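You operate a simulated robot arm through the tools that you are given. There is no shell and no other tool.

You are at the controls of a simulated two-armed robot. One attempt, no reset.

JOB
On the sorting shelf, fold the yellow towel in half, so that its two short edges meet.

The check looks at the end state, three seconds after you hand in, the way a careful person would. Anything else that was tipped, shoved, dropped, spilled or broken makes it a failure. Flat cloth is picked up by pressing the open fingertips on it (5 to 10 N) and closing them slowly along it; thin cloth reads only 2 to 8 mm in the jaws.

ROBOT AND FRAMES
Two 6-joint arms with two-finger parallel grippers on one trunk, on a base that drives. Base frame: it is fixed to the floor where the robot stands at the start and does not move with it; the origin is under the middle of the robot, x ahead of it, y to its left, z up. Readings come in mm, degrees, newtons and seconds.
The left shoulder is at the start at [-105, 177, 734], the right one opposite. With the tool pointing down near the work surface each hand reaches from about 100 to 660 mm from the robot's upright axis, wherever it stands, measured 20 degrees to its own side. Places, roughly: sorting shelf [900, -2600, 900]; yellow towel [1000, -2750, 1000]. Payload 1.57 kg a hand.
Tool frame (each hand has its own): the origin (TCP) lies between the finger pads and is the grasp point; the fingertips stand 30 mm ahead of it; z points along the fingers, y is the line along which they close. Largest opening 80 mm; finger width 17, thickness 12; the body of the gripper, 40 by 82 mm, starts 80 mm behind the TCP.
Orientation is that of the tool frame in the base frame, as a unit quaternion [w, x, y, z]. With the fingers straight down and closing along the base's y, the tool's x points along the base's -x, its y along +y and its z along -z.

CONTROLS
- The arms move only by the tool jog_arm. It takes "left_series", "right_series" or both (then of equal length, played together; a hand with none holds still); each is a list that holds one entry, the list of rows, each a list of 7 numbers: the shift along the tool's x, y, z in mm, then the turn, a rotation vector about the tool's x, y, z in degrees, then the opening, from 0 (shut) to 1 (fully open). In form: [[[tx, ty, tz, ax, ay, az, jaw], ...]]. A call has 1 to 20 rows; each row shifts and turns the commanded pose from where the row before left it, along the tool's axes as they then stand. A row lasts 0.2 s, in which the tool goes at most 50 mm and 8.6 degrees; a call with a longer step from one row to the next is refused whole, and so is a gripper value outside its range. Where a pose cannot be reached the arm comes as near as it can. A force on the tool above 40 N (or 10 N above the force at the start of the call, whichever is more), or a blocked arm, ends the call early, and 0.2 s more pass. Each finger travels about 72 mm/s and halts on what it meets, pressing with about 43 N; the grip force reading is that of the motor and also rises with nothing between the fingers. The clock runs only during rows and for 0.2 s after the last one: add rows that do not move to give the fingers time. It gives the time, the measured TCP pose, the force on the tool (base axes), the opening and the grip force at its end, in the units of the frame above (readings bear some noise), with the torque about the TCP (base axes, N m) and any sound that the robot's microphone picked up.
- Cameras (640 x 400 px; columns grow to the right, rows downward): "scene" is now at [47.6, -1.8, 1465]; the picture's right is [-0.01, -1.00, 0.00], its down [-0.66, 0.01, -0.75] and it looks along [0.75, -0.01, -0.66] (base axes); focal length 278 px, centre (320, 200). "left" rides on the left gripper at [72, 7, -122] in its tool frame; the picture's right is [-0.09, 1.00, 0.00], its down [-0.84, -0.08, -0.54] and it looks along [-0.54, -0.05, 0.84] (tool axes); focal length 238 px, centre (320, 200). "right" rides on the right gripper at [72, -7, -122] in its tool frame; the picture's right is [0.09, 1.00, 0.00], its down [-0.84, 0.08, -0.54] and it looks along [-0.54, 0.05, 0.84] (tool axes); focal length 238 px, centre (320, 200). There is no depth. A picture from a camera that has moved, and an enlarged one, comes with that camera's place and axes in the base frame and with its lens.
- capture(camera): a new picture of that camera. The clock stands still meanwhile.
- lift_body(by): slides the trunk up (or, below 0, down) by that many mm; the arms and the scene camera ride with it, the base frame stays. It gives what a move gives, with no picture.
- roll_base(legs): drives the robot by 1 to 6 legs, each [ahead, left, turn to the left] in mm, mm and degrees, along the robot's own axes; the way and the turn of a leg run together, so that a leg with both is an arc; at most 1500 mm and 180 degrees a leg. The arms and the cameras ride along, it lands a little off, and it stops where it bumps. It gives what a move gives.
- pan_tilt(pan, tilt): turns the head with the scene camera to pan (to the left, within 143 degrees either way) and tilt (down, from -29 to 69), counted from straight ahead of the robot. It gives what a move gives.
- close_up(camera, box): a new picture of the part [left, top, right, bottom] of that camera's present view, enlarged. The clock stands still meanwhile.
- hand_in(): hands the job in; it is judged then, once.

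Places have to be worked out from the pictures, the camera data and where the tool is seen. Open the grippers and draw the arms clear of the work before you hand the job in, unless the task says otherwise.

The tools are called after "Call:" as a command line: name --argument value ..., lists and objects as JSON in quotes. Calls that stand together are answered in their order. jog_arm: Moves the arms, as the interface text tells. Its arguments: {"type":"object","properties":{"left_series":{"type":"array","items":{"type":"array","items":{"type":"array","items":{"type":"number"}}}},"right_series":{"type":"array","items":{"type":"array","items":{"type":"array","items":{"type":"number"}}}}},"required":[]} The other tools are called the same way: lift_body (by) slides the trunk up or down; roll_base (legs) drives the base; pan_tilt (pan, tilt) turns the head that bears the scene camera; capture (camera) takes a picture; close_up (camera, box) takes an enlarged picture of a part of a camera's view; hand_in () hands the job in.

At the start:

```text
t: 0.0
left_position: [492.4, 207.6, 1109.0]
left_orientation: [0.0, 0.001, 1.0, 0.0]
left_contact_force: [-0.1, 0.6, -0.6]
left_moment: [0.0, 0.01, 0.0]
left_grip_width: 79.9
left_grip_force: 0.1
right_position: [479.9, -226.4, 1062.7]
right_orientation: [0.0, -0.001, 1.0, 0.0]
right_contact_force: [-0.7, -0.4, 0.2]
right_moment: [0.0, 0.0, -0.02]
right_grip_width: 80.0
right_grip_force: 0.1
trunk travel left (down, up): [-175.0, 153.0]
robot x, y, heading: [-4.4, 2.0, 0.1]
head pan, tilt: [-0.8, 41.4]
```

scene: 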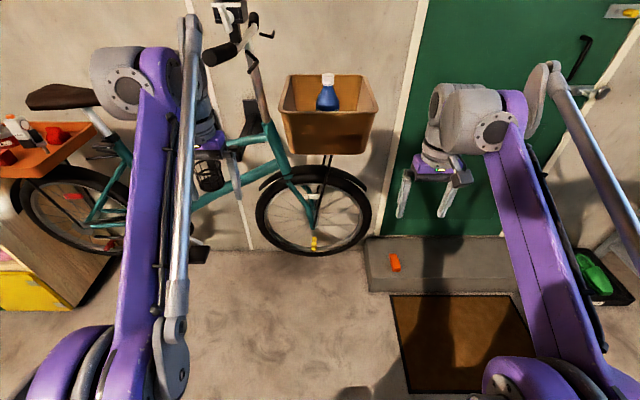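
right: 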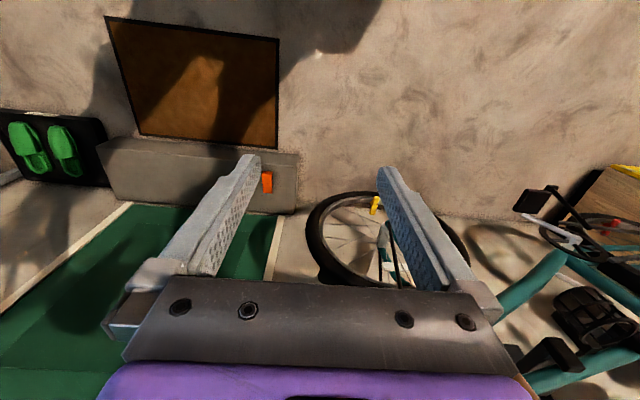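
left: 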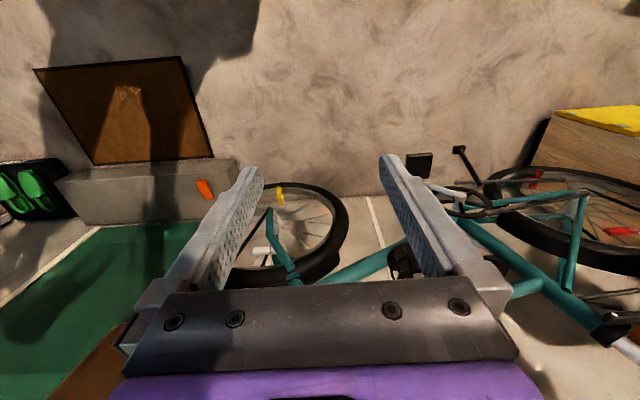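

The pictures show a garage with a bike and door ahead; the shelf is far to the right (-y). I turn the head right to look for it.

Call:
pan_tilt --pan -70 --tilt 25

Call:
capture --camera "scene"

```text
t: 1.4
left_position: [491.6, 208.3, 1108.6]
left_orientation: [0.0, 0.0, 1.0, 0.0]
left_contact_force: [-0.4, -0.1, -0.6]
left_moment: [-0.01, 0.0, 0.02]
left_grip_width: 80.0
left_grip_force: 0.0
right_position: [480.2, -227.8, 1062.5]
right_orientation: [0.0, 0.0, 1.0, 0.0]
right_contact_force: [0.1, 0.8, 0.5]
right_moment: [-0.01, 0.01, 0.0]
right_grip_width: 80.0
right_grip_force: 0.0
trunk travel left (down, up): [-175.0, 153.0]
robot x, y, heading: [-1.0, 2.1, -0.1]
head pan, tilt: [-70.0, 25.0]
```

```text
taken
camera scene: at [-4.9, -87.2, 1490.4], right [-0.94, -0.34, 0.0], down [-0.14, 0.4, -0.91], along [0.31, -0.85, -0.42], focal length 278 px, centre (320, 200)
```

scene: 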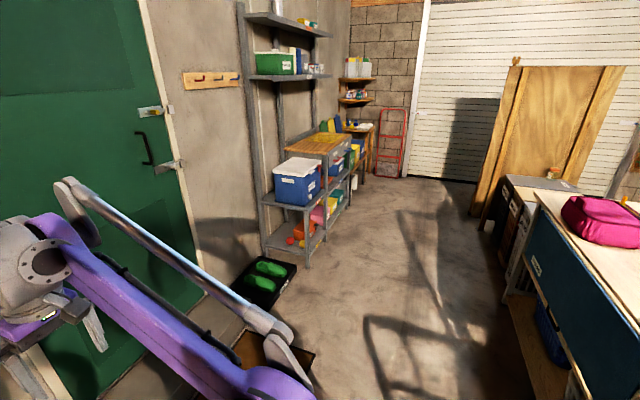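

The shelf unit is along the +x wall at the far right; something yellow lies on its wooden top. I zoom in.

Call:
close_up --camera "scene" --box '[230, 90, 410, 280]'

Call:
close_up --camera "scene" --box '[270, 100, 390, 175]'

```text
2.11 times, centred on (320, 185) of scene
camera zoom: at [-4.9, -87.2, 1490.4], right [-0.94, -0.34, 0.0], down [-0.14, 0.4, -0.91], along [0.31, -0.85, -0.42], focal length 584 px, centre (320, 232)
```

zoom: 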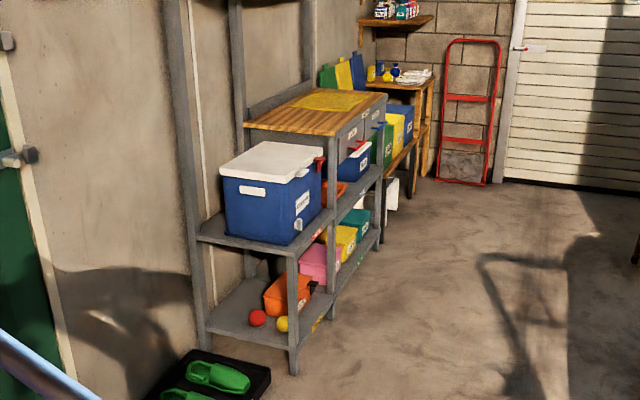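

```text
5.33 times, centred on (330, 138) of scene
camera zoom: at [-4.9, -87.2, 1490.4], right [-0.94, -0.34, 0.0], down [-0.14, 0.4, -0.91], along [0.31, -0.85, -0.42], focal length 1480 px, centre (267, 533)
```

zoom: 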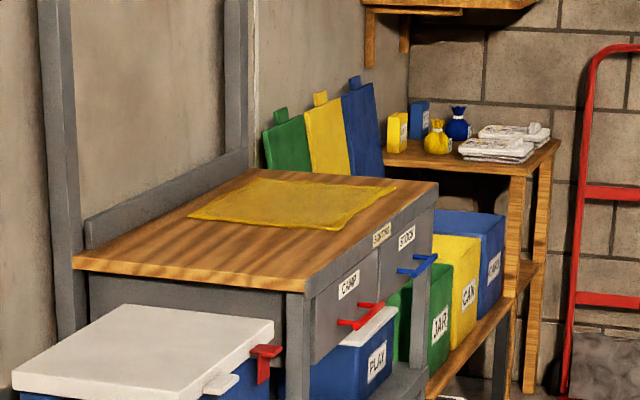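

I place the wooden top at about z 890, front edge x≈668, y from -2106 to -2936. The towel covers about x 738–1018, y -2500 to -2857, so its short edges run along x. The aisle at x≈0 looks clear, so I strafe right in one leg and then look again.

Call:
roll_base --legs '[[0, -1300, 0]]'

Call:
capture --camera "scene"

```text
t: 13.4
left_position: [495.1, -1133.1, 1107.9]
left_orientation: [0.0, -0.003, 1.0, 0.0]
left_contact_force: [-0.1, 0.2, -0.6]
left_moment: [-0.01, 0.02, -0.01]
left_grip_width: 79.9
left_grip_force: 0.1
right_position: [485.9, -1567.0, 1061.4]
right_orientation: [0.0, -0.003, 1.0, 0.0]
right_contact_force: [-1.3, 0.5, 0.6]
right_moment: [0.0, 0.02, -0.02]
right_grip_width: 80.0
right_grip_force: 0.0
trunk travel left (down, up): [-175.0, 153.0]
robot x, y, heading: [2.5, -1346.6, 0.5]
head pan, tilt: [-70.0, 25.0]
```

```text
taken
camera scene: at [0.2, -1432.0, 1490.4], right [-0.94, -0.35, 0.0], down [-0.15, 0.4, -0.91], along [0.32, -0.85, -0.42], focal length 278 px, centre (320, 200)
```

scene: 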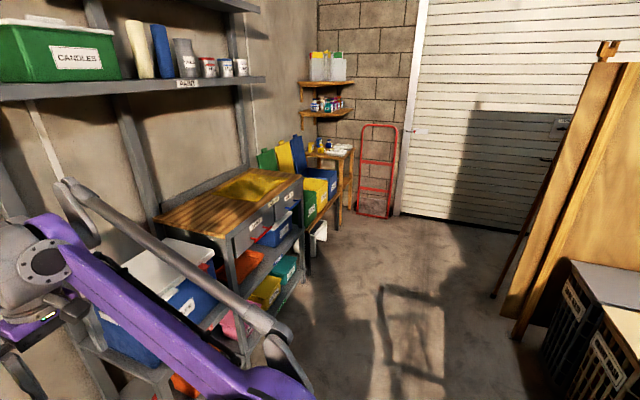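

The view is closer now. I zoom on the tabletop and the upper shelf to locate the towel and what is around it.

Call:
close_up --camera "scene" --box '[150, 120, 342, 240]'

Call:
pan_tilt --pan -40 --tilt 15

Call:
capture --camera "scene"

```text
3.33 times, centred on (246, 180) of scene
camera zoom: at [0.2, -1432.0, 1490.4], right [-0.94, -0.35, 0.0], down [-0.15, 0.4, -0.91], along [0.32, -0.85, -0.42], focal length 925 px, centre (567, 267)
```

zoom: 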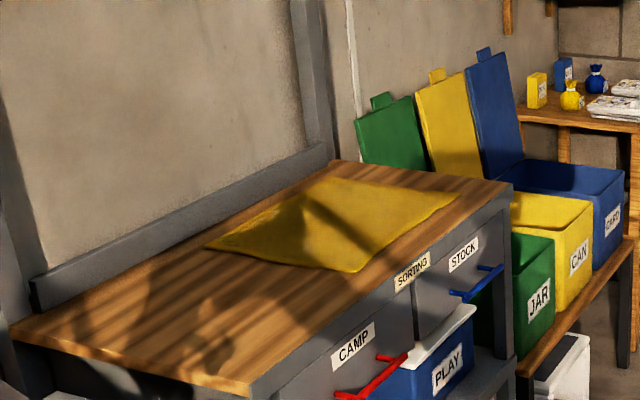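

```text
t: 14.3
left_position: [494.9, -1134.3, 1106.6]
left_orientation: [0.0, -0.004, 1.0, 0.0]
left_contact_force: [0.1, 0.4, 0.2]
left_moment: [-0.02, -0.04, -0.02]
left_grip_width: 80.0
left_grip_force: 0.2
right_position: [486.1, -1568.4, 1061.6]
right_orientation: [0.0, -0.003, 1.0, 0.0]
right_contact_force: [0.7, -1.0, -1.3]
right_moment: [0.02, -0.02, 0.02]
right_grip_width: 79.9
right_grip_force: 0.1
trunk travel left (down, up): [-175.0, 153.0]
robot x, y, heading: [4.0, -1343.3, 0.3]
head pan, tilt: [-40.0, 15.0]
```

```text
taken
camera scene: at [40.1, -1405.2, 1506.6], right [-0.64, -0.77, 0.0], down [-0.2, 0.17, -0.97], along [0.74, -0.62, -0.26], focal length 278 px, centre (320, 200)
```

scene: 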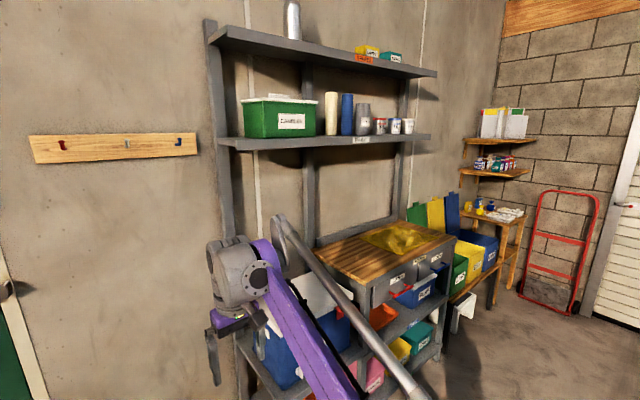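

The towel's corners come out near (1024,-2505), (1018,-2867), (751,-2873) and (750,-2507) at z≈890. The upper shelf's front is near x≈860, z≈1450. Before going closer I look down to see the size of my own base.

Call:
pan_tilt --pan -30 --tilt 69

Call:
capture --camera "scene"

```text
t: 15.6
left_position: [495.0, -1133.3, 1107.5]
left_orientation: [0.0, -0.003, 1.0, 0.0]
left_contact_force: [0.6, 0.4, 0.8]
left_moment: [-0.01, 0.03, 0.0]
left_grip_width: 80.1
left_grip_force: 0.1
right_position: [486.7, -1568.2, 1062.2]
right_orientation: [0.0, -0.003, 1.0, 0.0]
right_contact_force: [0.2, -0.4, 0.4]
right_moment: [0.04, 0.01, -0.03]
right_grip_width: 80.0
right_grip_force: 0.1
trunk travel left (down, up): [-175.0, 153.0]
robot x, y, heading: [6.3, -1344.5, 0.6]
head pan, tilt: [-30.0, 68.8]
```

```text
taken
camera scene: at [16.8, -1373.2, 1431.0], right [-0.49, -0.87, 0.0], down [-0.81, 0.46, -0.36], along [0.32, -0.18, -0.93], focal length 278 px, centre (320, 200)
```

scene: 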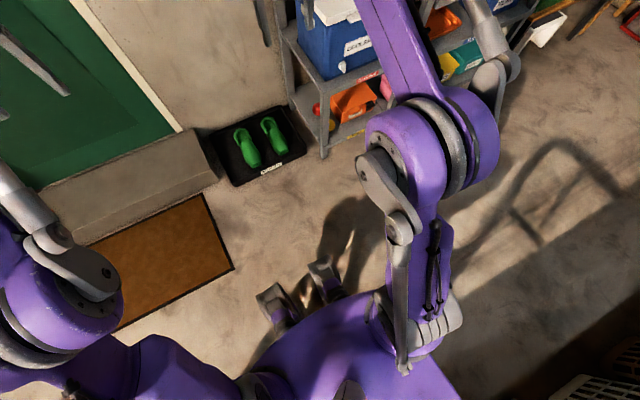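

My base front sits about 200 mm ahead of the axis, so standing near x≈385 should leave room. I strafe on right, in front of the towel, staying back at x≈0 for now.

Call:
roll_base --legs '[[0, -1180, 0]]'

Call:
pan_tilt --pan 0 --tilt 25

Call:
capture --camera "scene"

Call:
capture --camera "right"

```text
t: 26.3
left_position: [495.2, -2333.1, 1108.1]
left_orientation: [0.0, 0.006, 1.0, 0.0]
left_contact_force: [-0.7, -0.2, 1.2]
left_moment: [-0.01, 0.0, 0.03]
left_grip_width: 79.9
left_grip_force: 0.1
right_position: [478.6, -2767.8, 1062.5]
right_orientation: [0.0, 0.006, 1.0, 0.0]
right_contact_force: [0.1, -0.6, -0.4]
right_moment: [-0.03, -0.05, -0.02]
right_grip_width: 79.9
right_grip_force: 0.1
trunk travel left (down, up): [-175.0, 153.0]
robot x, y, heading: [3.6, -2537.3, -0.7]
head pan, tilt: [-30.0, 68.8]
```

```text
t: 27.4
left_position: [496.3, -2333.8, 1108.2]
left_orientation: [0.0, 0.006, 1.0, 0.0]
left_contact_force: [0.4, 0.6, 0.2]
left_moment: [0.01, 0.02, 0.04]
left_grip_width: 79.9
left_grip_force: 0.1
right_position: [479.8, -2768.0, 1061.8]
right_orientation: [0.001, 0.006, 1.0, 0.0]
right_contact_force: [0.0, 0.6, -0.3]
right_moment: [-0.01, 0.01, 0.03]
right_grip_width: 80.1
right_grip_force: 0.0
trunk travel left (down, up): [-175.0, 153.0]
robot x, y, heading: [2.3, -2537.2, -1.0]
head pan, tilt: [0.0, 25.0]
```

```text
taken
camera scene: at [57.3, -2536.7, 1490.3], right [-0.01, -1.0, 0.0], down [-0.42, 0.01, -0.91], along [0.91, -0.01, -0.42], focal length 278 px, centre (320, 200)
```

scene: 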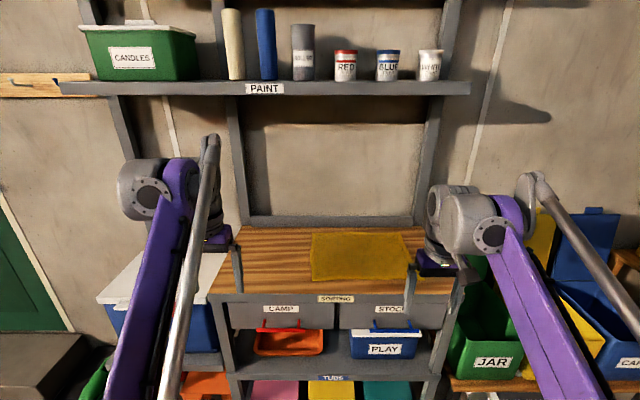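

```text
taken
camera right: at [407.5, -2772.8, 1185.1], right [-0.08, 1.0, 0.0], down [0.84, 0.07, 0.54], along [0.54, 0.04, -0.84], focal length 238 px, centre (320, 200)
```

right: 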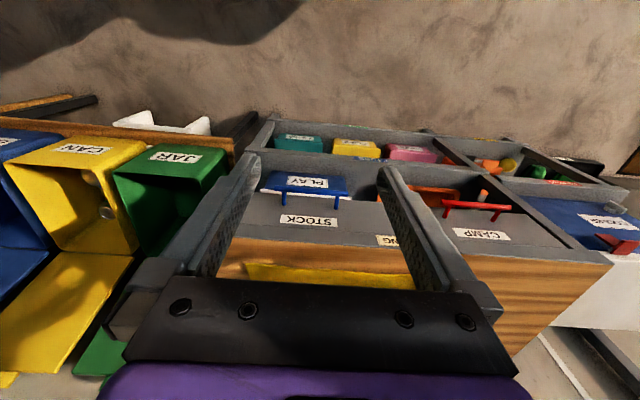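

The shelf is in front of me, and the right hand partly hides the towel's right edge. I take an enlarged view of the tabletop for accurate corners.

Call:
close_up --camera "scene" --box '[200, 200, 480, 375]'

```text
2.29 times, centred on (340, 288) of scene
camera zoom: at [57.3, -2536.7, 1490.3], right [-0.01, -1.0, 0.0], down [-0.42, 0.01, -0.91], along [0.91, -0.01, -0.42], focal length 634 px, centre (274, 0)
```

zoom: 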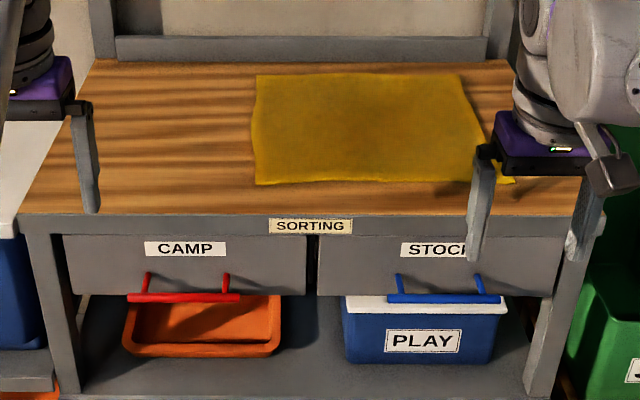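

Corners at z≈890: back-left (1029,-2523), front-left (744,-2524), front-right (742,-2883), back-right (1022,-2886). Before driving in I lower both hands to about z 1010. That keeps the wrists well under the upper shelf (z≈1430) and the fingertips above the tabletop.

Call:
jog_arm --left_series '[[[0, 0, 33, 0, 0, 0, 1], [0, 0, 33, 0, 0, 0, 1], [0, 0, 32, 0, 0, 0, 1], [0, 0, 0, 0, 0, 0, 1]]]' --right_series '[[[0, 0, 17, 0, 0, 0, 1], [0, 0, 17, 0, 0, 0, 1], [0, 0, 17, 0, 0, 0, 1], [0, 0, 0, 0, 0, 0, 1]]]'

Call:
roll_base --legs '[[200, -28, 0.8]]'

Call:
pan_tilt --pan 0 --tilt 50

Call:
capture --camera "scene"

```text
t: 28.4
left_position: [494.4, -2332.8, 1012.8]
left_orientation: [0.001, 0.006, 1.0, 0.0]
left_contact_force: [-0.2, 0.2, 0.2]
left_moment: [-0.01, 0.0, -0.02]
left_grip_width: 79.9
left_grip_force: 0.1
right_position: [479.1, -2767.3, 1010.1]
right_orientation: [0.0, 0.006, 1.0, 0.0]
right_contact_force: [-0.5, -0.3, 0.6]
right_moment: [-0.02, 0.01, 0.03]
right_grip_width: 79.9
right_grip_force: 0.0
trunk travel left (down, up): [-175.0, 153.0]
robot x, y, heading: [4.6, -2535.6, -0.6]
head pan, tilt: [0.0, 25.0]
```

```text
t: 30.0
left_position: [693.1, -2360.2, 1012.2]
left_orientation: [0.0, 0.003, 1.0, 0.0]
left_contact_force: [-0.4, 0.0, -0.8]
left_moment: [0.01, 0.0, -0.04]
left_grip_width: 79.9
left_grip_force: 0.0
right_position: [679.9, -2793.7, 1010.2]
right_orientation: [0.0, 0.002, 1.0, 0.0]
right_contact_force: [0.6, 0.7, 0.5]
right_moment: [-0.01, 0.01, -0.01]
right_grip_width: 80.3
right_grip_force: 0.0
trunk travel left (down, up): [-175.0, 153.0]
robot x, y, heading: [200.5, -2564.3, -0.2]
head pan, tilt: [0.0, 25.0]
```

```text
t: 30.9
left_position: [692.8, -2359.8, 1013.0]
left_orientation: [0.0, 0.002, 1.0, 0.0]
left_contact_force: [-0.2, 0.4, -0.1]
left_moment: [0.02, -0.01, -0.02]
left_grip_width: 80.0
left_grip_force: 0.1
right_position: [678.6, -2793.7, 1011.5]
right_orientation: [0.001, 0.003, 1.0, 0.001]
right_contact_force: [0.8, 0.4, -0.1]
right_moment: [0.01, 0.03, -0.02]
right_grip_width: 79.9
right_grip_force: 0.0
trunk travel left (down, up): [-175.0, 153.0]
robot x, y, heading: [197.0, -2565.8, -0.4]
head pan, tilt: [0.0, 50.0]
```

```text
taken
camera scene: at [240.5, -2566.4, 1453.0], right [-0.01, -1.0, 0.0], down [-0.77, 0.0, -0.64], along [0.64, 0.0, -0.77], focal length 278 px, centre (320, 200)
```

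scene: 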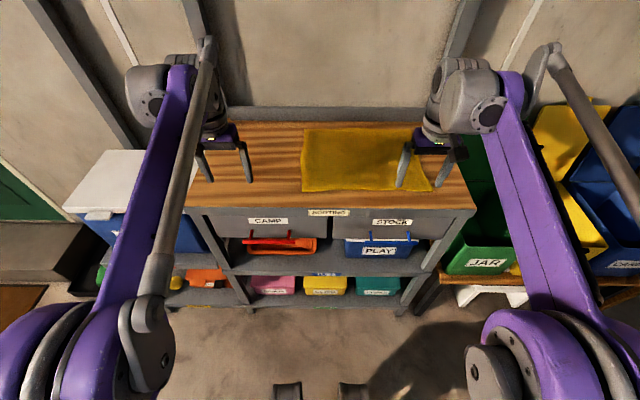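

The base front reaches about +190 mm, and the drawer handles lie near x≈635. I drive the remaining 185 mm ahead and look at the towel with both the scene and hand cameras.

Call:
roll_base --legs '[[182, 0, 0.3]]'

Call:
capture --camera "scene"

Call:
capture --camera "right"

Call:
capture --camera "left"

```text
t: 32.4
left_position: [872.2, -2353.6, 1012.3]
left_orientation: [0.0, -0.003, 1.0, -0.001]
left_contact_force: [0.3, -0.3, 0.4]
left_moment: [0.01, 0.02, 0.0]
left_grip_width: 80.1
left_grip_force: 0.2
right_position: [862.4, -2788.2, 1010.5]
right_orientation: [0.0, -0.004, 1.0, -0.001]
right_contact_force: [0.8, 0.5, -0.7]
right_moment: [0.04, 0.03, -0.04]
right_grip_width: 80.0
right_grip_force: 0.1
trunk travel left (down, up): [-175.0, 153.0]
robot x, y, heading: [382.0, -2563.6, 0.5]
head pan, tilt: [0.0, 50.0]
```

```text
taken
camera scene: at [421.7, -2565.7, 1452.9], right [0.01, -1.0, 0.0], down [-0.77, -0.01, -0.64], along [0.64, 0.0, -0.77], focal length 278 px, centre (320, 200)
```

scene: 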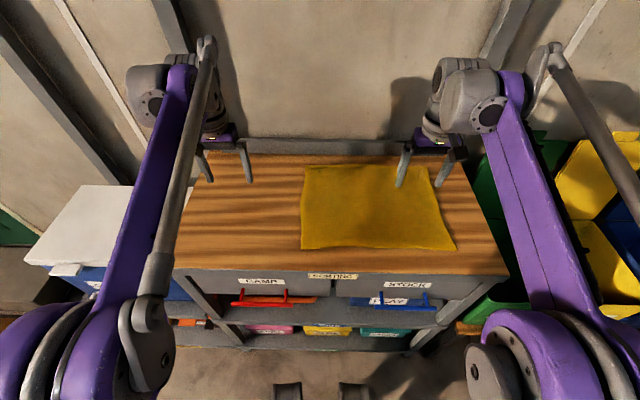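

```text
taken
camera right: at [790.8, -2794.3, 1133.4], right [-0.1, 0.99, 0.0], down [0.84, 0.08, 0.54], along [0.54, 0.05, -0.84], focal length 238 px, centre (320, 200)
```

right: 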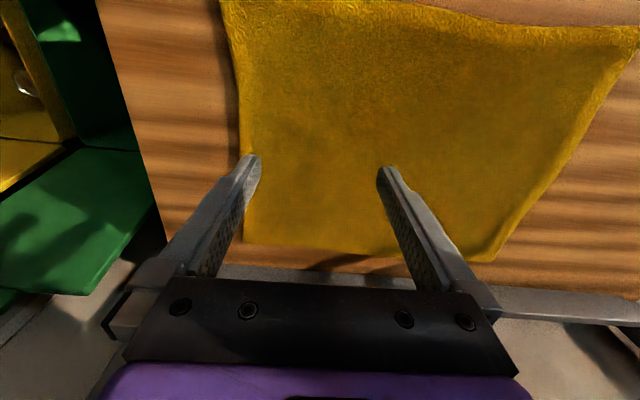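

```text
taken
camera left: at [798.5, -2346.5, 1134.1], right [0.08, 1.0, 0.0], down [0.84, -0.07, 0.54], along [0.54, -0.05, -0.84], focal length 238 px, centre (320, 200)
```

left: 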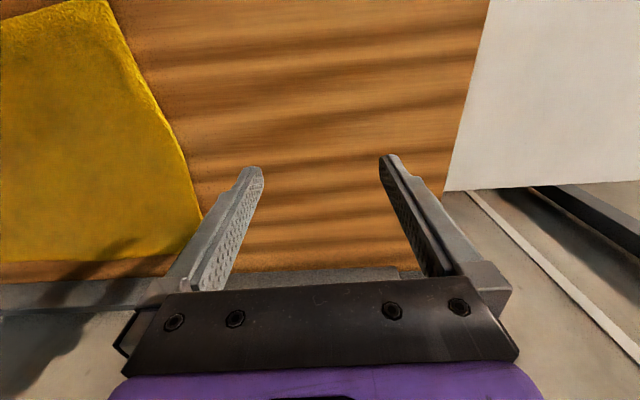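

The towel now measures x 747–1026, y -2519 to -2876, lying square. I plan to fold its left short edge to the right: the right hand takes the far corner and leads, the left hand takes the near corner and follows. I draw the left hand back and move the right hand over the far-left corner, still at z≈1010, to test the reach.

Call:
jog_arm --left_series '[[[40, 0, 0, 0, 0, 0, 1], [40, 0, 0, 0, 0, 0, 1], [40, 0, 0, 0, 0, 0, 1], [40, 0, 0, 0, 0, 0, 1], [0, 0, 0, 0, 0, 0, 1], [0, 0, 0, 0, 0, 0, 1], [0, 0, 0, 0, 0, 0, 1], [0, 0, 0, 0, 0, 0, 1]]]' --right_series '[[[0, 0, 0, 0, 0, 0, 1], [-18.5, 35, 0, 0, 0, 0, 1], [-18.5, 35, 0, 0, 0, 0, 1], [-18.5, 35, 0, 0, 0, 0, 1], [-18.5, 35, 0, 0, 0, 0, 1], [-18.5, 35, 0, 0, 0, 0, 1], [-18.5, 35, 0, 0, 0, 0, 1], [-18.5, 35, 0, 0, 0, 0, 1]]]'

Call:
capture --camera "scene"

Call:
capture --camera "right"

```text
t: 34.2
left_position: [707.7, -2354.9, 1008.2]
left_orientation: [0.0, -0.004, 1.0, 0.0]
left_contact_force: [-0.7, 0.2, -0.7]
left_moment: [-0.02, 0.0, -0.02]
left_grip_width: 80.1
left_grip_force: 0.0
right_position: [948.9, -2585.5, 995.3]
right_orientation: [0.0, -0.004, 1.0, 0.0]
right_contact_force: [-0.4, 0.0, 0.3]
right_moment: [0.0, 0.0, 0.01]
right_grip_width: 80.0
right_grip_force: 0.0
right hand out of reach, approached as far as the arm can: row 7, 8
trunk travel left (down, up): [-175.0, 153.0]
robot x, y, heading: [378.7, -2567.0, 0.4]
head pan, tilt: [0.0, 50.0]
```

```text
taken
camera scene: at [421.2, -2565.5, 1452.9], right [0.01, -1.0, 0.0], down [-0.77, -0.01, -0.64], along [0.64, 0.0, -0.77], focal length 278 px, centre (320, 200)
```

scene: 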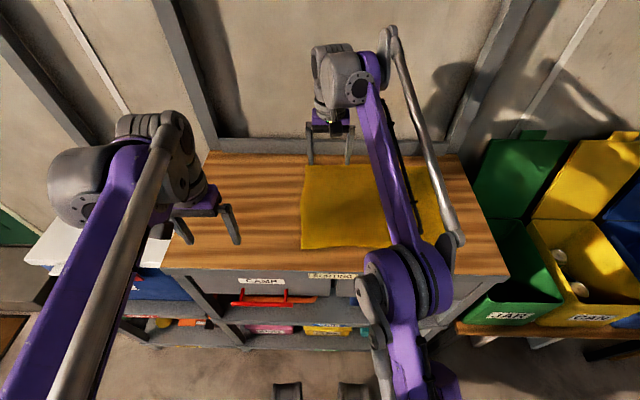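

```text
taken
camera right: at [877.7, -2590.7, 1119.6], right [-0.1, 0.99, 0.0], down [0.84, 0.08, 0.54], along [0.54, 0.05, -0.84], focal length 238 px, centre (320, 200)
```

right: 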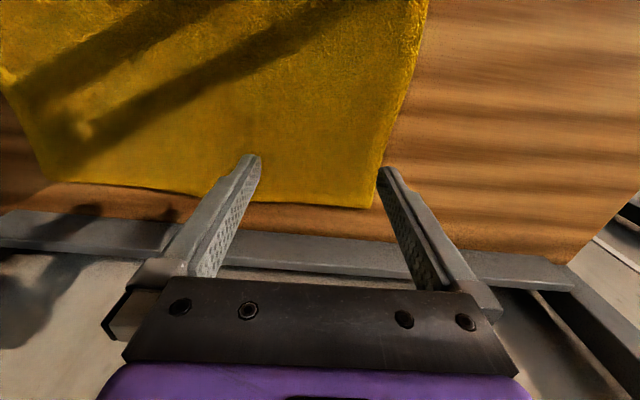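

The straight-down reach ended at (949,-2586,995), about 690 mm from the right shoulder. Raising the trunk brings the shoulder closer to the work height and should lengthen the reach. I first draw the right hand back clear of the upper shelf, then lift.

Call:
jog_arm --right_series '[[[40, 0, 0, 0, 0, 0, 1], [40, 0, 0, 0, 0, 0, 1], [40, 0, 0, 0, 0, 0, 1], [40, 0, 0, 0, 0, 0, 1], [0, 0, 0, 0, 0, 0, 1]]]'

Call:
lift_body --by 145

Call:
capture --camera "scene"

```text
t: 35.4
left_position: [708.4, -2354.9, 1008.1]
left_orientation: [-0.001, -0.004, 1.0, 0.0]
left_contact_force: [0.1, -0.3, 0.2]
left_moment: [0.03, 0.04, -0.02]
left_grip_width: 80.0
left_grip_force: 0.0
right_position: [792.3, -2586.3, 995.5]
right_orientation: [0.0, -0.003, 1.0, 0.0]
right_contact_force: [0.2, 0.0, -0.5]
right_moment: [-0.01, 0.01, 0.01]
right_grip_width: 80.0
right_grip_force: 0.0
trunk travel left (down, up): [-175.0, 153.0]
robot x, y, heading: [380.6, -2563.7, 0.3]
head pan, tilt: [0.0, 50.0]
```

```text
t: 37.1
left_position: [709.6, -2355.1, 1157.7]
left_orientation: [0.0, -0.003, 1.0, 0.0]
left_contact_force: [-0.5, -0.1, -0.7]
left_moment: [0.02, -0.01, 0.02]
left_grip_width: 80.2
left_grip_force: 0.1
right_position: [790.6, -2582.8, 1142.2]
right_orientation: [-0.001, -0.004, 1.0, 0.0]
right_contact_force: [0.1, 0.9, -1.0]
right_moment: [-0.03, -0.03, 0.0]
right_grip_width: 79.8
right_grip_force: 0.0
trunk travel left (down, up): [-320.0, 8.0]
robot x, y, heading: [377.3, -2563.3, 0.5]
head pan, tilt: [0.0, 50.0]
```

```text
taken
camera scene: at [413.4, -2565.7, 1601.8], right [0.01, -1.0, 0.0], down [-0.77, -0.01, -0.64], along [0.64, 0.0, -0.77], focal length 278 px, centre (320, 200)
```

scene: 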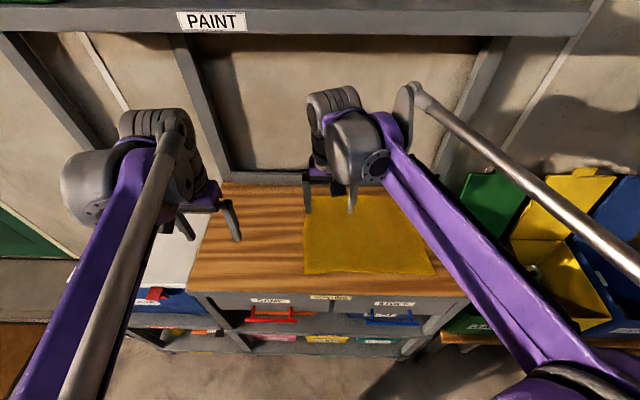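

The trunk is up by 145 mm. I lower both hands back to about z 1000, then send the right hand forward to the far-left corner at about (995,-2542).

Call:
jog_arm --left_series '[[[0, 0, 38, 0, 0, 0, 1], [0, 0, 38, 0, 0, 0, 1], [0, 0, 38, 0, 0, 0, 1], [0, 0, 38, 0, 0, 0, 1], [0, 0, 0, 0, 0, 0, 1], [0, 0, 0, 0, 0, 0, 1], [0, 0, 0, 0, 0, 0, 1], [0, 0, 0, 0, 0, 0, 1], [0, 0, 0, 0, 0, 0, 1], [0, 0, 0, 0, 0, 0, 1]]]' --right_series '[[[0, 0, 40, 0, 0, 0, 1], [0, 0, 40, 0, 0, 0, 1], [0, 0, 40, 0, 0, 0, 1], [0, 0, 40, 0, 0, 0, 1], [-41, 8, 0, 0, 0, 0, 1], [-41, 8, 0, 0, 0, 0, 1], [-41, 8, 0, 0, 0, 0, 1], [-41, 8, 0, 0, 0, 0, 1], [-41, 8, 0, 0, 0, 0, 1], [0, 0, 0, 0, 0, 0, 1]]]'

Call:
capture --camera "scene"

Call:
capture --camera "right"

```text
t: 39.3
left_position: [709.9, -2354.3, 1004.9]
left_orientation: [0.0, -0.003, 1.0, 0.0]
left_contact_force: [0.2, 0.1, 0.1]
left_moment: [0.0, -0.01, -0.04]
left_grip_width: 80.2
left_grip_force: 0.1
right_position: [997.7, -2541.4, 982.2]
right_orientation: [0.0, -0.003, 1.0, 0.001]
right_contact_force: [0.1, 0.6, -1.0]
right_moment: [0.01, 0.01, -0.03]
right_grip_width: 80.1
right_grip_force: 0.1
trunk travel left (down, up): [-320.0, 8.0]
robot x, y, heading: [381.7, -2564.7, 0.6]
head pan, tilt: [0.0, 50.0]
```

```text
taken
camera scene: at [413.2, -2566.0, 1601.8], right [0.01, -1.0, 0.0], down [-0.77, -0.01, -0.64], along [0.64, 0.0, -0.77], focal length 278 px, centre (320, 200)
```

scene: 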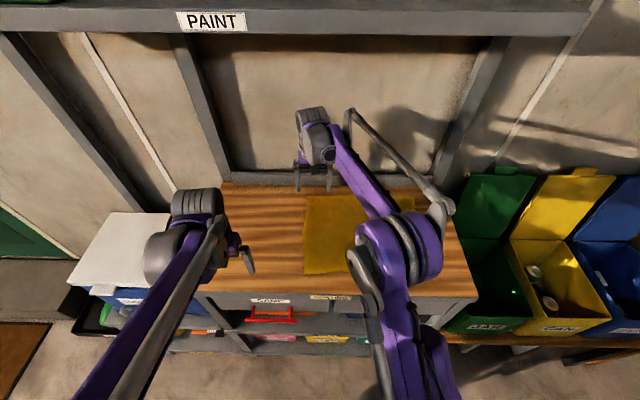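

```text
taken
camera right: at [927.0, -2547.7, 1104.6], right [-0.1, 0.99, 0.0], down [0.84, 0.08, 0.54], along [0.54, 0.05, -0.84], focal length 238 px, centre (320, 200)
```

right: 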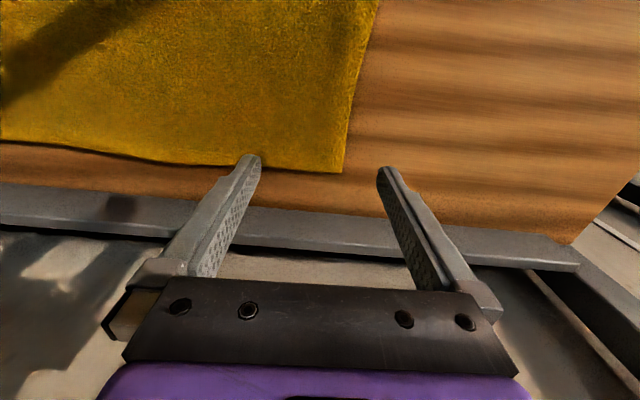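

The reach is fine now; the right hand is at (998,-2541,982). Its camera puts the far-left corner at about (1029,-2515). I set the opening to 36 mm, shift to (1004,-2548) and come down to z≈938, about 18 mm over the cloth.

Call:
jog_arm --right_series '[[[-3, -3.3, 15, 0, 0, 0, 0.45], [-3, -3.3, 15, 0, 0, 0, 0.45], [0, 0, 14, 0, 0, 0, 0.45], [0, 0, 0, 0, 0, 0, 0.45]]]'

Call:
capture --camera "right"

```text
t: 40.3
left_position: [710.6, -2355.5, 1006.0]
left_orientation: [-0.001, -0.003, 1.0, 0.0]
left_contact_force: [-0.2, -0.1, -0.2]
left_moment: [0.01, 0.0, -0.01]
left_grip_width: 79.9
left_grip_force: 0.1
right_position: [1000.9, -2548.1, 936.5]
right_orientation: [0.0, -0.004, 1.0, 0.0]
right_contact_force: [-0.2, 1.1, -0.2]
right_moment: [0.05, 0.01, -0.01]
right_grip_width: 35.8
right_grip_force: 0.0
trunk travel left (down, up): [-320.0, 8.0]
robot x, y, heading: [379.4, -2565.4, 0.3]
head pan, tilt: [0.0, 50.0]
```

```text
taken
camera right: at [929.9, -2554.4, 1060.3], right [-0.1, 0.99, 0.0], down [0.84, 0.08, 0.54], along [0.54, 0.05, -0.84], focal length 238 px, centre (320, 200)
```

right: 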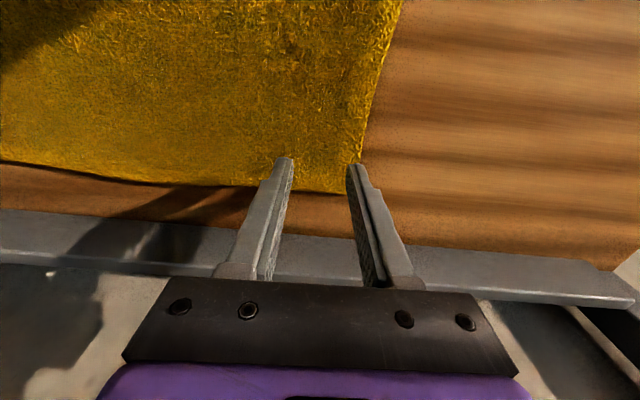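

The fingertips hang just inside the corner, which I read at about (1030,-2519). I shift 5 mm further in along y and lower in small steps to find contact.

Call:
jog_arm --right_series '[[[0, -5, 4, 0, 0, 0, 0.45], [0, 0, 4, 0, 0, 0, 0.45], [0, 0, 3, 0, 0, 0, 0.45], [0, 0, 0, 0, 0, 0, 0.45]]]'

```text
t: 41.3
left_position: [710.6, -2353.6, 1004.0]
left_orientation: [0.0, -0.004, 1.0, 0.0]
left_contact_force: [-0.1, -0.3, -0.8]
left_moment: [0.02, 0.01, 0.05]
left_grip_width: 79.9
left_grip_force: 0.0
right_position: [1000.9, -2552.1, 926.2]
right_orientation: [0.001, -0.004, 1.0, 0.0]
right_contact_force: [-0.6, 0.5, 0.7]
right_moment: [0.02, 0.02, 0.01]
right_grip_width: 36.1
right_grip_force: 0.1
trunk travel left (down, up): [-320.0, 8.0]
robot x, y, heading: [380.0, -2566.9, 0.3]
head pan, tilt: [0.0, 50.0]
```

No contact yet at TCP z≈926. I lower 2 mm at a time.

Call:
jog_arm --right_series '[[[0, 0, 2, 0, 0, 0, 0.45], [0, 0, 0, 0, 0, 0, 0.45]]]'

Call:
jog_arm --right_series '[[[0, 0, 2, 0, 0, 0, 0.45], [0, 0, 0, 0, 0, 0, 0.45]]]'

```text
t: 41.9
left_position: [709.9, -2354.2, 1005.1]
left_orientation: [0.0, -0.004, 1.0, 0.0]
left_contact_force: [0.4, -0.5, 0.3]
left_moment: [-0.04, -0.01, -0.01]
left_grip_width: 79.8
left_grip_force: 0.1
right_position: [1001.3, -2553.2, 923.2]
right_orientation: [0.001, -0.004, 1.0, -0.001]
right_contact_force: [-0.1, -0.3, 0.1]
right_moment: [-0.01, 0.01, -0.01]
right_grip_width: 35.9
right_grip_force: 0.1
trunk travel left (down, up): [-320.0, 8.0]
robot x, y, heading: [378.4, -2568.3, 0.4]
head pan, tilt: [0.0, 50.0]
```

```text
t: 42.5
left_position: [710.1, -2354.1, 1004.8]
left_orientation: [0.0, -0.003, 1.0, -0.001]
left_contact_force: [-0.1, -0.8, -0.2]
left_moment: [0.0, -0.04, -0.01]
left_grip_width: 80.2
left_grip_force: 0.0
right_position: [1001.7, -2551.3, 922.9]
right_orientation: [0.0, -0.003, 1.0, 0.0]
right_contact_force: [0.5, 0.7, 0.8]
right_moment: [0.03, -0.03, 0.0]
right_grip_width: 35.8
right_grip_force: 0.2
trunk travel left (down, up): [-320.0, 8.0]
robot x, y, heading: [383.6, -2566.3, 0.2]
head pan, tilt: [0.0, 50.0]
```

Still below 1 N at z≈923. I keep stepping down 2 mm at a time.

Call:
jog_arm --right_series '[[[0, 0, 2, 0, 0, 0, 0.45], [0, 0, 0, 0, 0, 0, 0.45]]]'

Call:
jog_arm --right_series '[[[0, 0, 2, 0, 0, 0, 0.45], [0, 0, 0, 0, 0, 0, 0.45]]]'

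```text
t: 43.1
left_position: [710.5, -2354.0, 1005.8]
left_orientation: [0.001, -0.004, 1.0, 0.0]
left_contact_force: [0.2, 0.0, 0.2]
left_moment: [-0.02, -0.03, -0.02]
left_grip_width: 79.9
left_grip_force: 0.0
right_position: [1001.8, -2553.2, 920.2]
right_orientation: [0.0, -0.004, 1.0, 0.0]
right_contact_force: [-1.0, -0.9, 0.4]
right_moment: [-0.03, 0.01, -0.01]
right_grip_width: 36.2
right_grip_force: 0.0
trunk travel left (down, up): [-320.0, 8.0]
robot x, y, heading: [379.5, -2563.3, 0.1]
head pan, tilt: [0.0, 50.0]
```

```text
t: 43.7
left_position: [711.0, -2355.6, 1005.0]
left_orientation: [0.0, -0.004, 1.0, 0.0]
left_contact_force: [-0.7, 0.0, -0.6]
left_moment: [0.01, -0.01, -0.02]
left_grip_width: 80.1
left_grip_force: 0.0
right_position: [1001.8, -2554.1, 918.7]
right_orientation: [0.001, -0.004, 1.0, 0.0]
right_contact_force: [-1.4, -0.7, 0.3]
right_moment: [0.01, 0.04, -0.03]
right_grip_width: 35.8
right_grip_force: 0.1
trunk travel left (down, up): [-320.0, 8.0]
robot x, y, heading: [381.0, -2563.4, 0.4]
head pan, tilt: [0.0, 50.0]
```

No contact yet at z≈919, so the cloth lies a bit lower than I judged. I check the hand camera and go on in 2 mm steps.

Call:
jog_arm --right_series '[[[0, 0, 2, 0, 0, 0, 0.45], [0, 0, 0, 0, 0, 0, 0.45]]]'

Call:
jog_arm --right_series '[[[0, 0, 2, 0, 0, 0, 0.45], [0, 0, 0, 0, 0, 0, 0.45]]]'

Call:
capture --camera "right"

```text
t: 44.3
left_position: [710.3, -2354.2, 1004.7]
left_orientation: [0.0, -0.004, 1.0, 0.0]
left_contact_force: [0.2, 0.4, 0.0]
left_moment: [-0.03, -0.03, 0.03]
left_grip_width: 80.0
left_grip_force: 0.0
right_position: [1002.4, -2553.3, 917.7]
right_orientation: [0.0, -0.003, 1.0, 0.0]
right_contact_force: [0.1, -0.3, 0.3]
right_moment: [-0.02, 0.01, 0.01]
right_grip_width: 35.9
right_grip_force: 0.1
trunk travel left (down, up): [-320.0, 8.0]
robot x, y, heading: [379.0, -2564.9, 0.3]
head pan, tilt: [0.0, 50.0]
```

```text
t: 44.9
left_position: [710.9, -2355.7, 1004.6]
left_orientation: [0.0, -0.003, 1.0, 0.0]
left_contact_force: [-0.6, -0.1, -0.2]
left_moment: [0.02, 0.01, 0.02]
left_grip_width: 80.1
left_grip_force: 0.1
right_position: [1003.1, -2553.0, 915.4]
right_orientation: [0.0, -0.004, 1.0, 0.0]
right_contact_force: [0.7, 0.5, 1.6]
right_moment: [0.01, 0.0, -0.02]
right_grip_width: 35.9
right_grip_force: 0.1
trunk travel left (down, up): [-320.0, 8.0]
robot x, y, heading: [381.6, -2566.2, 0.3]
head pan, tilt: [0.0, 50.0]
```

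```text
taken
camera right: at [930.6, -2559.5, 1038.0], right [-0.1, 0.99, 0.0], down [0.84, 0.08, 0.54], along [0.54, 0.05, -0.84], focal length 238 px, centre (320, 200)
```

right: 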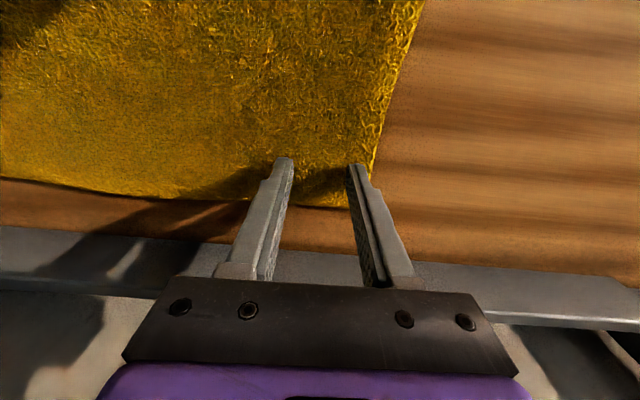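

There may be a first contact (1.6 N) at z≈915. I go on carefully in steps of 1.5 mm.

Call:
jog_arm --right_series '[[[0, 0, 1.5, 0, 0, 0, 0.45], [0, 0, 0, 0, 0, 0, 0.45]]]'

Call:
jog_arm --right_series '[[[0, 0, 1.5, 0, 0, 0, 0.45], [0, 0, 0, 0, 0, 0, 0.45]]]'

```text
t: 45.5
left_position: [709.7, -2355.1, 1004.4]
left_orientation: [0.0, -0.004, 1.0, 0.0]
left_contact_force: [-0.3, 0.5, -0.4]
left_moment: [0.02, 0.0, -0.01]
left_grip_width: 80.1
left_grip_force: 0.1
right_position: [1002.2, -2552.8, 913.2]
right_orientation: [-0.001, -0.004, 1.0, 0.0]
right_contact_force: [0.3, -1.2, 4.6]
right_moment: [-0.04, 0.01, -0.01]
right_grip_width: 36.0
right_grip_force: 0.0
trunk travel left (down, up): [-320.0, 8.0]
robot x, y, heading: [381.4, -2564.3, 0.4]
head pan, tilt: [0.0, 50.0]
```

```text
t: 46.1
left_position: [709.7, -2354.5, 1006.1]
left_orientation: [0.001, -0.003, 1.0, 0.0]
left_contact_force: [0.8, 0.2, -0.4]
left_moment: [-0.04, 0.0, 0.01]
left_grip_width: 79.9
left_grip_force: 0.2
right_position: [1002.7, -2552.8, 912.2]
right_orientation: [0.001, -0.003, 1.0, 0.0]
right_contact_force: [3.1, -2.6, 14.9]
right_moment: [-0.01, -0.09, -0.01]
right_grip_width: 35.9
right_grip_force: 0.1
trunk travel left (down, up): [-320.0, 8.0]
robot x, y, heading: [376.4, -2562.3, 0.7]
head pan, tilt: [0.0, 50.0]
```

I have solid contact: 14.9 N at TCP z≈912.2, so the cloth surface is at about z 882.5. I ease up 0.7 mm to get into the 5–10 N range and close the fingers slowly.

Call:
jog_arm --right_series '[[[0, 0, -0.7, 0, 0, 0, 0.45], [0, 0, 0, 0, 0, 0, 0.41], [0, 0, 0, 0, 0, 0, 0.37], [0, 0, 0, 0, 0, 0, 0.33], [0, 0, 0, 0, 0, 0, 0.29], [0, 0, 0, 0, 0, 0, 0.25], [0, 0, 0, 0, 0, 0, 0.21], [0, 0, 0, 0, 0, 0, 0.17], [0, 0, 0, 0, 0, 0, 0.13], [0, 0, 0, 0, 0, 0, 0.09], [0, 0, 0, 0, 0, 0, 0.05], [0, 0, 0, 0, 0, 0, 0.02], [0, 0, 0, 0, 0, 0, 0], [0, 0, 0, 0, 0, 0, 0], [0, 0, 0, 0, 0, 0, 0]]]'

Call:
capture --camera "right"

```text
t: 49.3
left_position: [710.5, -2354.8, 1004.8]
left_orientation: [0.0, -0.004, 1.0, 0.0]
left_contact_force: [0.5, 0.7, -0.2]
left_moment: [-0.03, -0.01, 0.0]
left_grip_width: 80.1
left_grip_force: 0.0
right_position: [1000.9, -2553.5, 913.4]
right_orientation: [0.001, -0.003, 1.0, 0.0]
right_contact_force: [0.3, 1.1, 8.7]
right_moment: [0.06, 0.01, -0.02]
right_grip_width: 4.3
right_grip_force: 25.2
trunk travel left (down, up): [-320.0, 8.0]
robot x, y, heading: [377.5, -2561.8, 0.4]
head pan, tilt: [0.0, 50.0]
```

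```text
taken
camera right: at [929.2, -2559.0, 1036.4], right [-0.1, 0.99, 0.0], down [0.84, 0.08, 0.54], along [0.54, 0.05, -0.84], focal length 238 px, centre (320, 200)
```

right: 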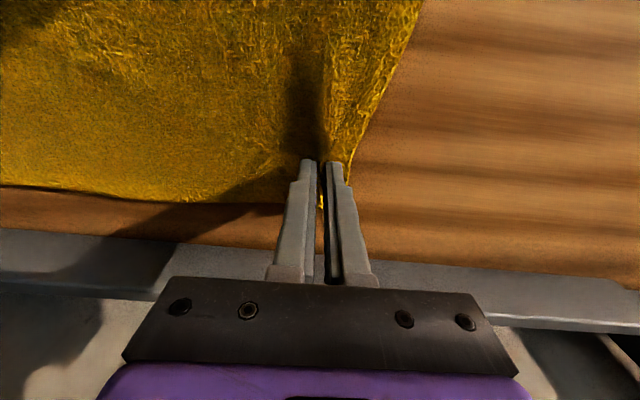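

The pinch holds: 4.3 mm in the jaws at 25 N, with the cloth bunched at the corner. I lift it gently and swing it about 90 mm inboard and 40 mm toward me, so the right forearm clears the space for the left hand at the near corner.

Call:
jog_arm --right_series '[[[0, 0, -10, 0, 0, 0, 0], [0, 0, -10, 0, 0, 0, 0], [0, 0, -10, 0, 0, 0, 0], [8, -18, -4, 0, 0, 0, 0], [8, -18, -4, 0, 0, 0, 0], [8, -18, -4, 0, 0, 0, 0], [8, -18, -4, 0, 0, 0, 0], [8, -18, -4, 0, 0, 0, 0], [0, 0, 0, 0, 0, 0, 0]]]'

Call:
capture --camera "scene"

Call:
capture --camera "left"

```text
t: 51.3
left_position: [710.3, -2355.4, 1003.5]
left_orientation: [0.0, -0.003, 1.0, 0.0]
left_contact_force: [0.5, 0.0, -1.0]
left_moment: [0.0, 0.02, -0.01]
left_grip_width: 80.0
left_grip_force: 0.0
right_position: [963.4, -2644.0, 963.2]
right_orientation: [0.001, -0.004, 1.0, 0.0]
right_contact_force: [-0.8, -0.5, -0.7]
right_moment: [0.01, -0.02, 0.02]
right_grip_width: 4.5
right_grip_force: 25.0
trunk travel left (down, up): [-320.0, 8.0]
robot x, y, heading: [379.0, -2564.4, 0.4]
head pan, tilt: [0.0, 50.0]
```

```text
taken
camera scene: at [414.4, -2565.4, 1601.8], right [0.01, -1.0, 0.0], down [-0.77, -0.01, -0.64], along [0.64, 0.0, -0.77], focal length 278 px, centre (320, 200)
```

scene: 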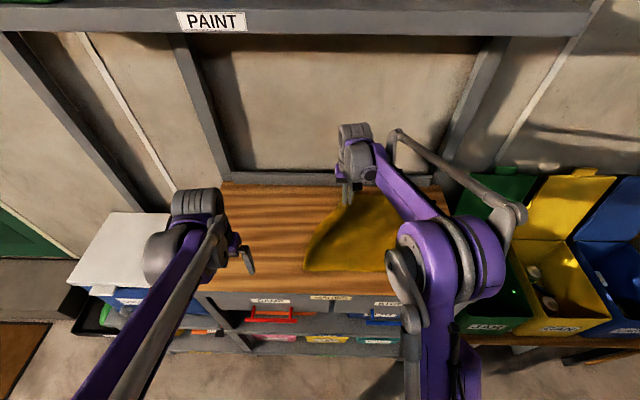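

```text
taken
camera left: at [638.1, -2347.4, 1126.8], right [0.08, 1.0, 0.0], down [0.84, -0.07, 0.54], along [0.54, -0.05, -0.84], focal length 238 px, centre (320, 200)
```

left: 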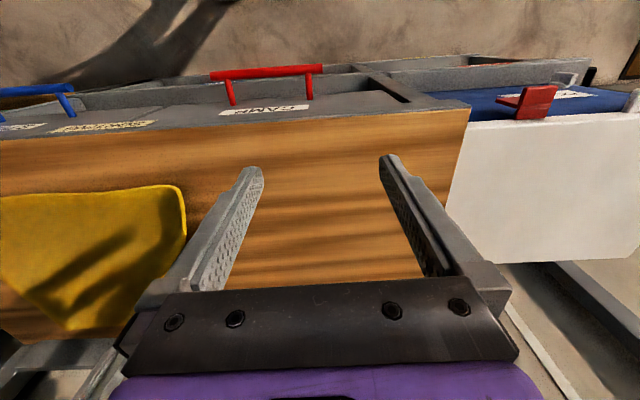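

The far corner is up. I look closer at the near-left corner to place the left hand.

Call:
close_up --camera "scene" --box '[260, 180, 420, 280]'

Call:
close_up --camera "left" --box '[0, 140, 256, 300]'

```text
4.00 times, centred on (340, 230) of scene
camera zoom: at [414.4, -2565.4, 1601.8], right [0.01, -1.0, 0.0], down [-0.77, -0.01, -0.64], along [0.64, 0.0, -0.77], focal length 1110 px, centre (240, 80)
```

zoom: 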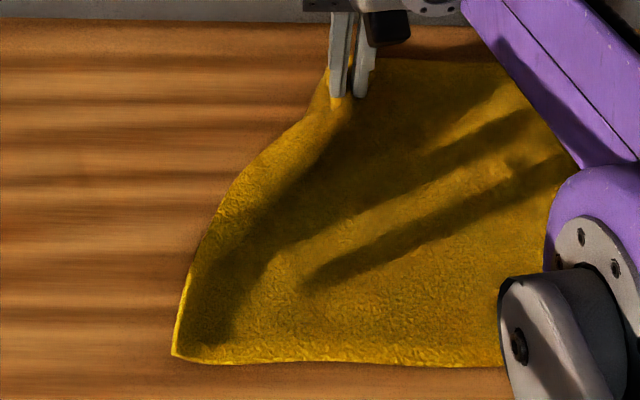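

```text
2.50 times, centred on (128, 220) of left
camera zoom: at [638.1, -2347.4, 1126.8], right [0.08, 1.0, 0.0], down [0.84, -0.07, 0.54], along [0.54, -0.05, -0.84], focal length 596 px, centre (800, 150)
```

zoom: 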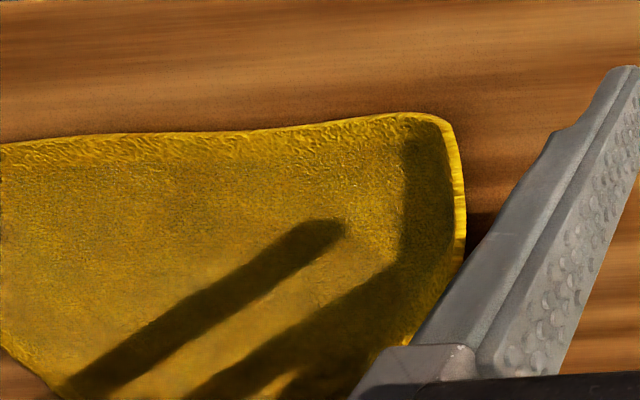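

The corner is still on the table at about (757,-2518), with the short edge curling up behind it. I bring the left hand over it at z≈1000, jaws at 36 mm, keeping clear of the right forearm.

Call:
jog_arm --left_series '[[[-14, -38, 0, 0, 0, 0, 0.45], [-14, -38, 0, 0, 0, 0, 0.45], [-14, -38, 0, 0, 0, 0, 0.45], [-14, -38, 0, 0, 0, 0, 0.45], [-14, -38, 0, 0, 0, 0, 0.45], [0, 0, 0, 0, 0, 0, 0.45]]]'

Call:
capture --camera "scene"

Call:
capture --camera "left"

```text
t: 52.7
left_position: [780.0, -2542.2, 1003.9]
left_orientation: [-0.001, -0.003, 1.0, 0.0]
left_contact_force: [-0.3, 0.7, -0.2]
left_moment: [0.02, -0.02, 0.0]
left_grip_width: 36.1
left_grip_force: 0.1
right_position: [961.7, -2643.9, 963.3]
right_orientation: [0.001, -0.004, 1.0, 0.0]
right_contact_force: [0.1, -0.2, 1.0]
right_moment: [-0.04, -0.01, 0.02]
right_grip_width: 4.6
right_grip_force: 24.1
trunk travel left (down, up): [-320.0, 8.0]
robot x, y, heading: [381.9, -2567.2, 0.1]
head pan, tilt: [0.0, 50.0]
```

```text
taken
camera scene: at [413.8, -2565.1, 1601.8], right [0.01, -1.0, 0.0], down [-0.77, -0.01, -0.64], along [0.64, 0.0, -0.77], focal length 278 px, centre (320, 200)
```

scene: 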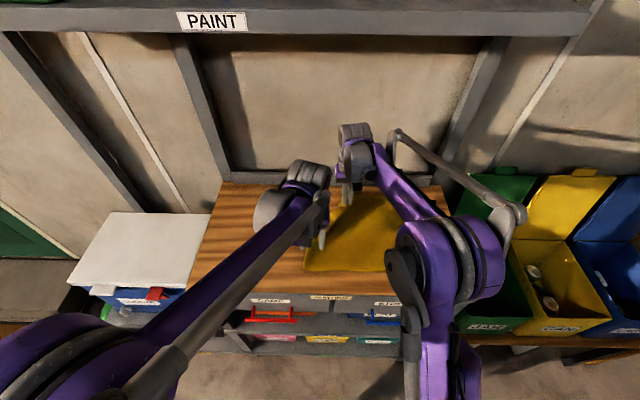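

```text
taken
camera left: at [707.7, -2535.0, 1125.3], right [0.08, 1.0, 0.0], down [0.84, -0.07, 0.54], along [0.54, -0.05, -0.84], focal length 238 px, centre (320, 200)
```

left: 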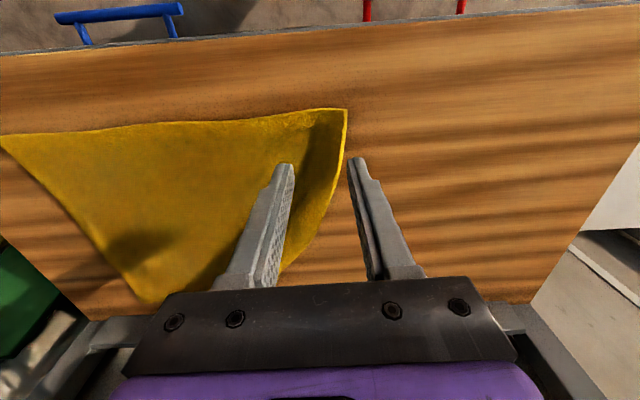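

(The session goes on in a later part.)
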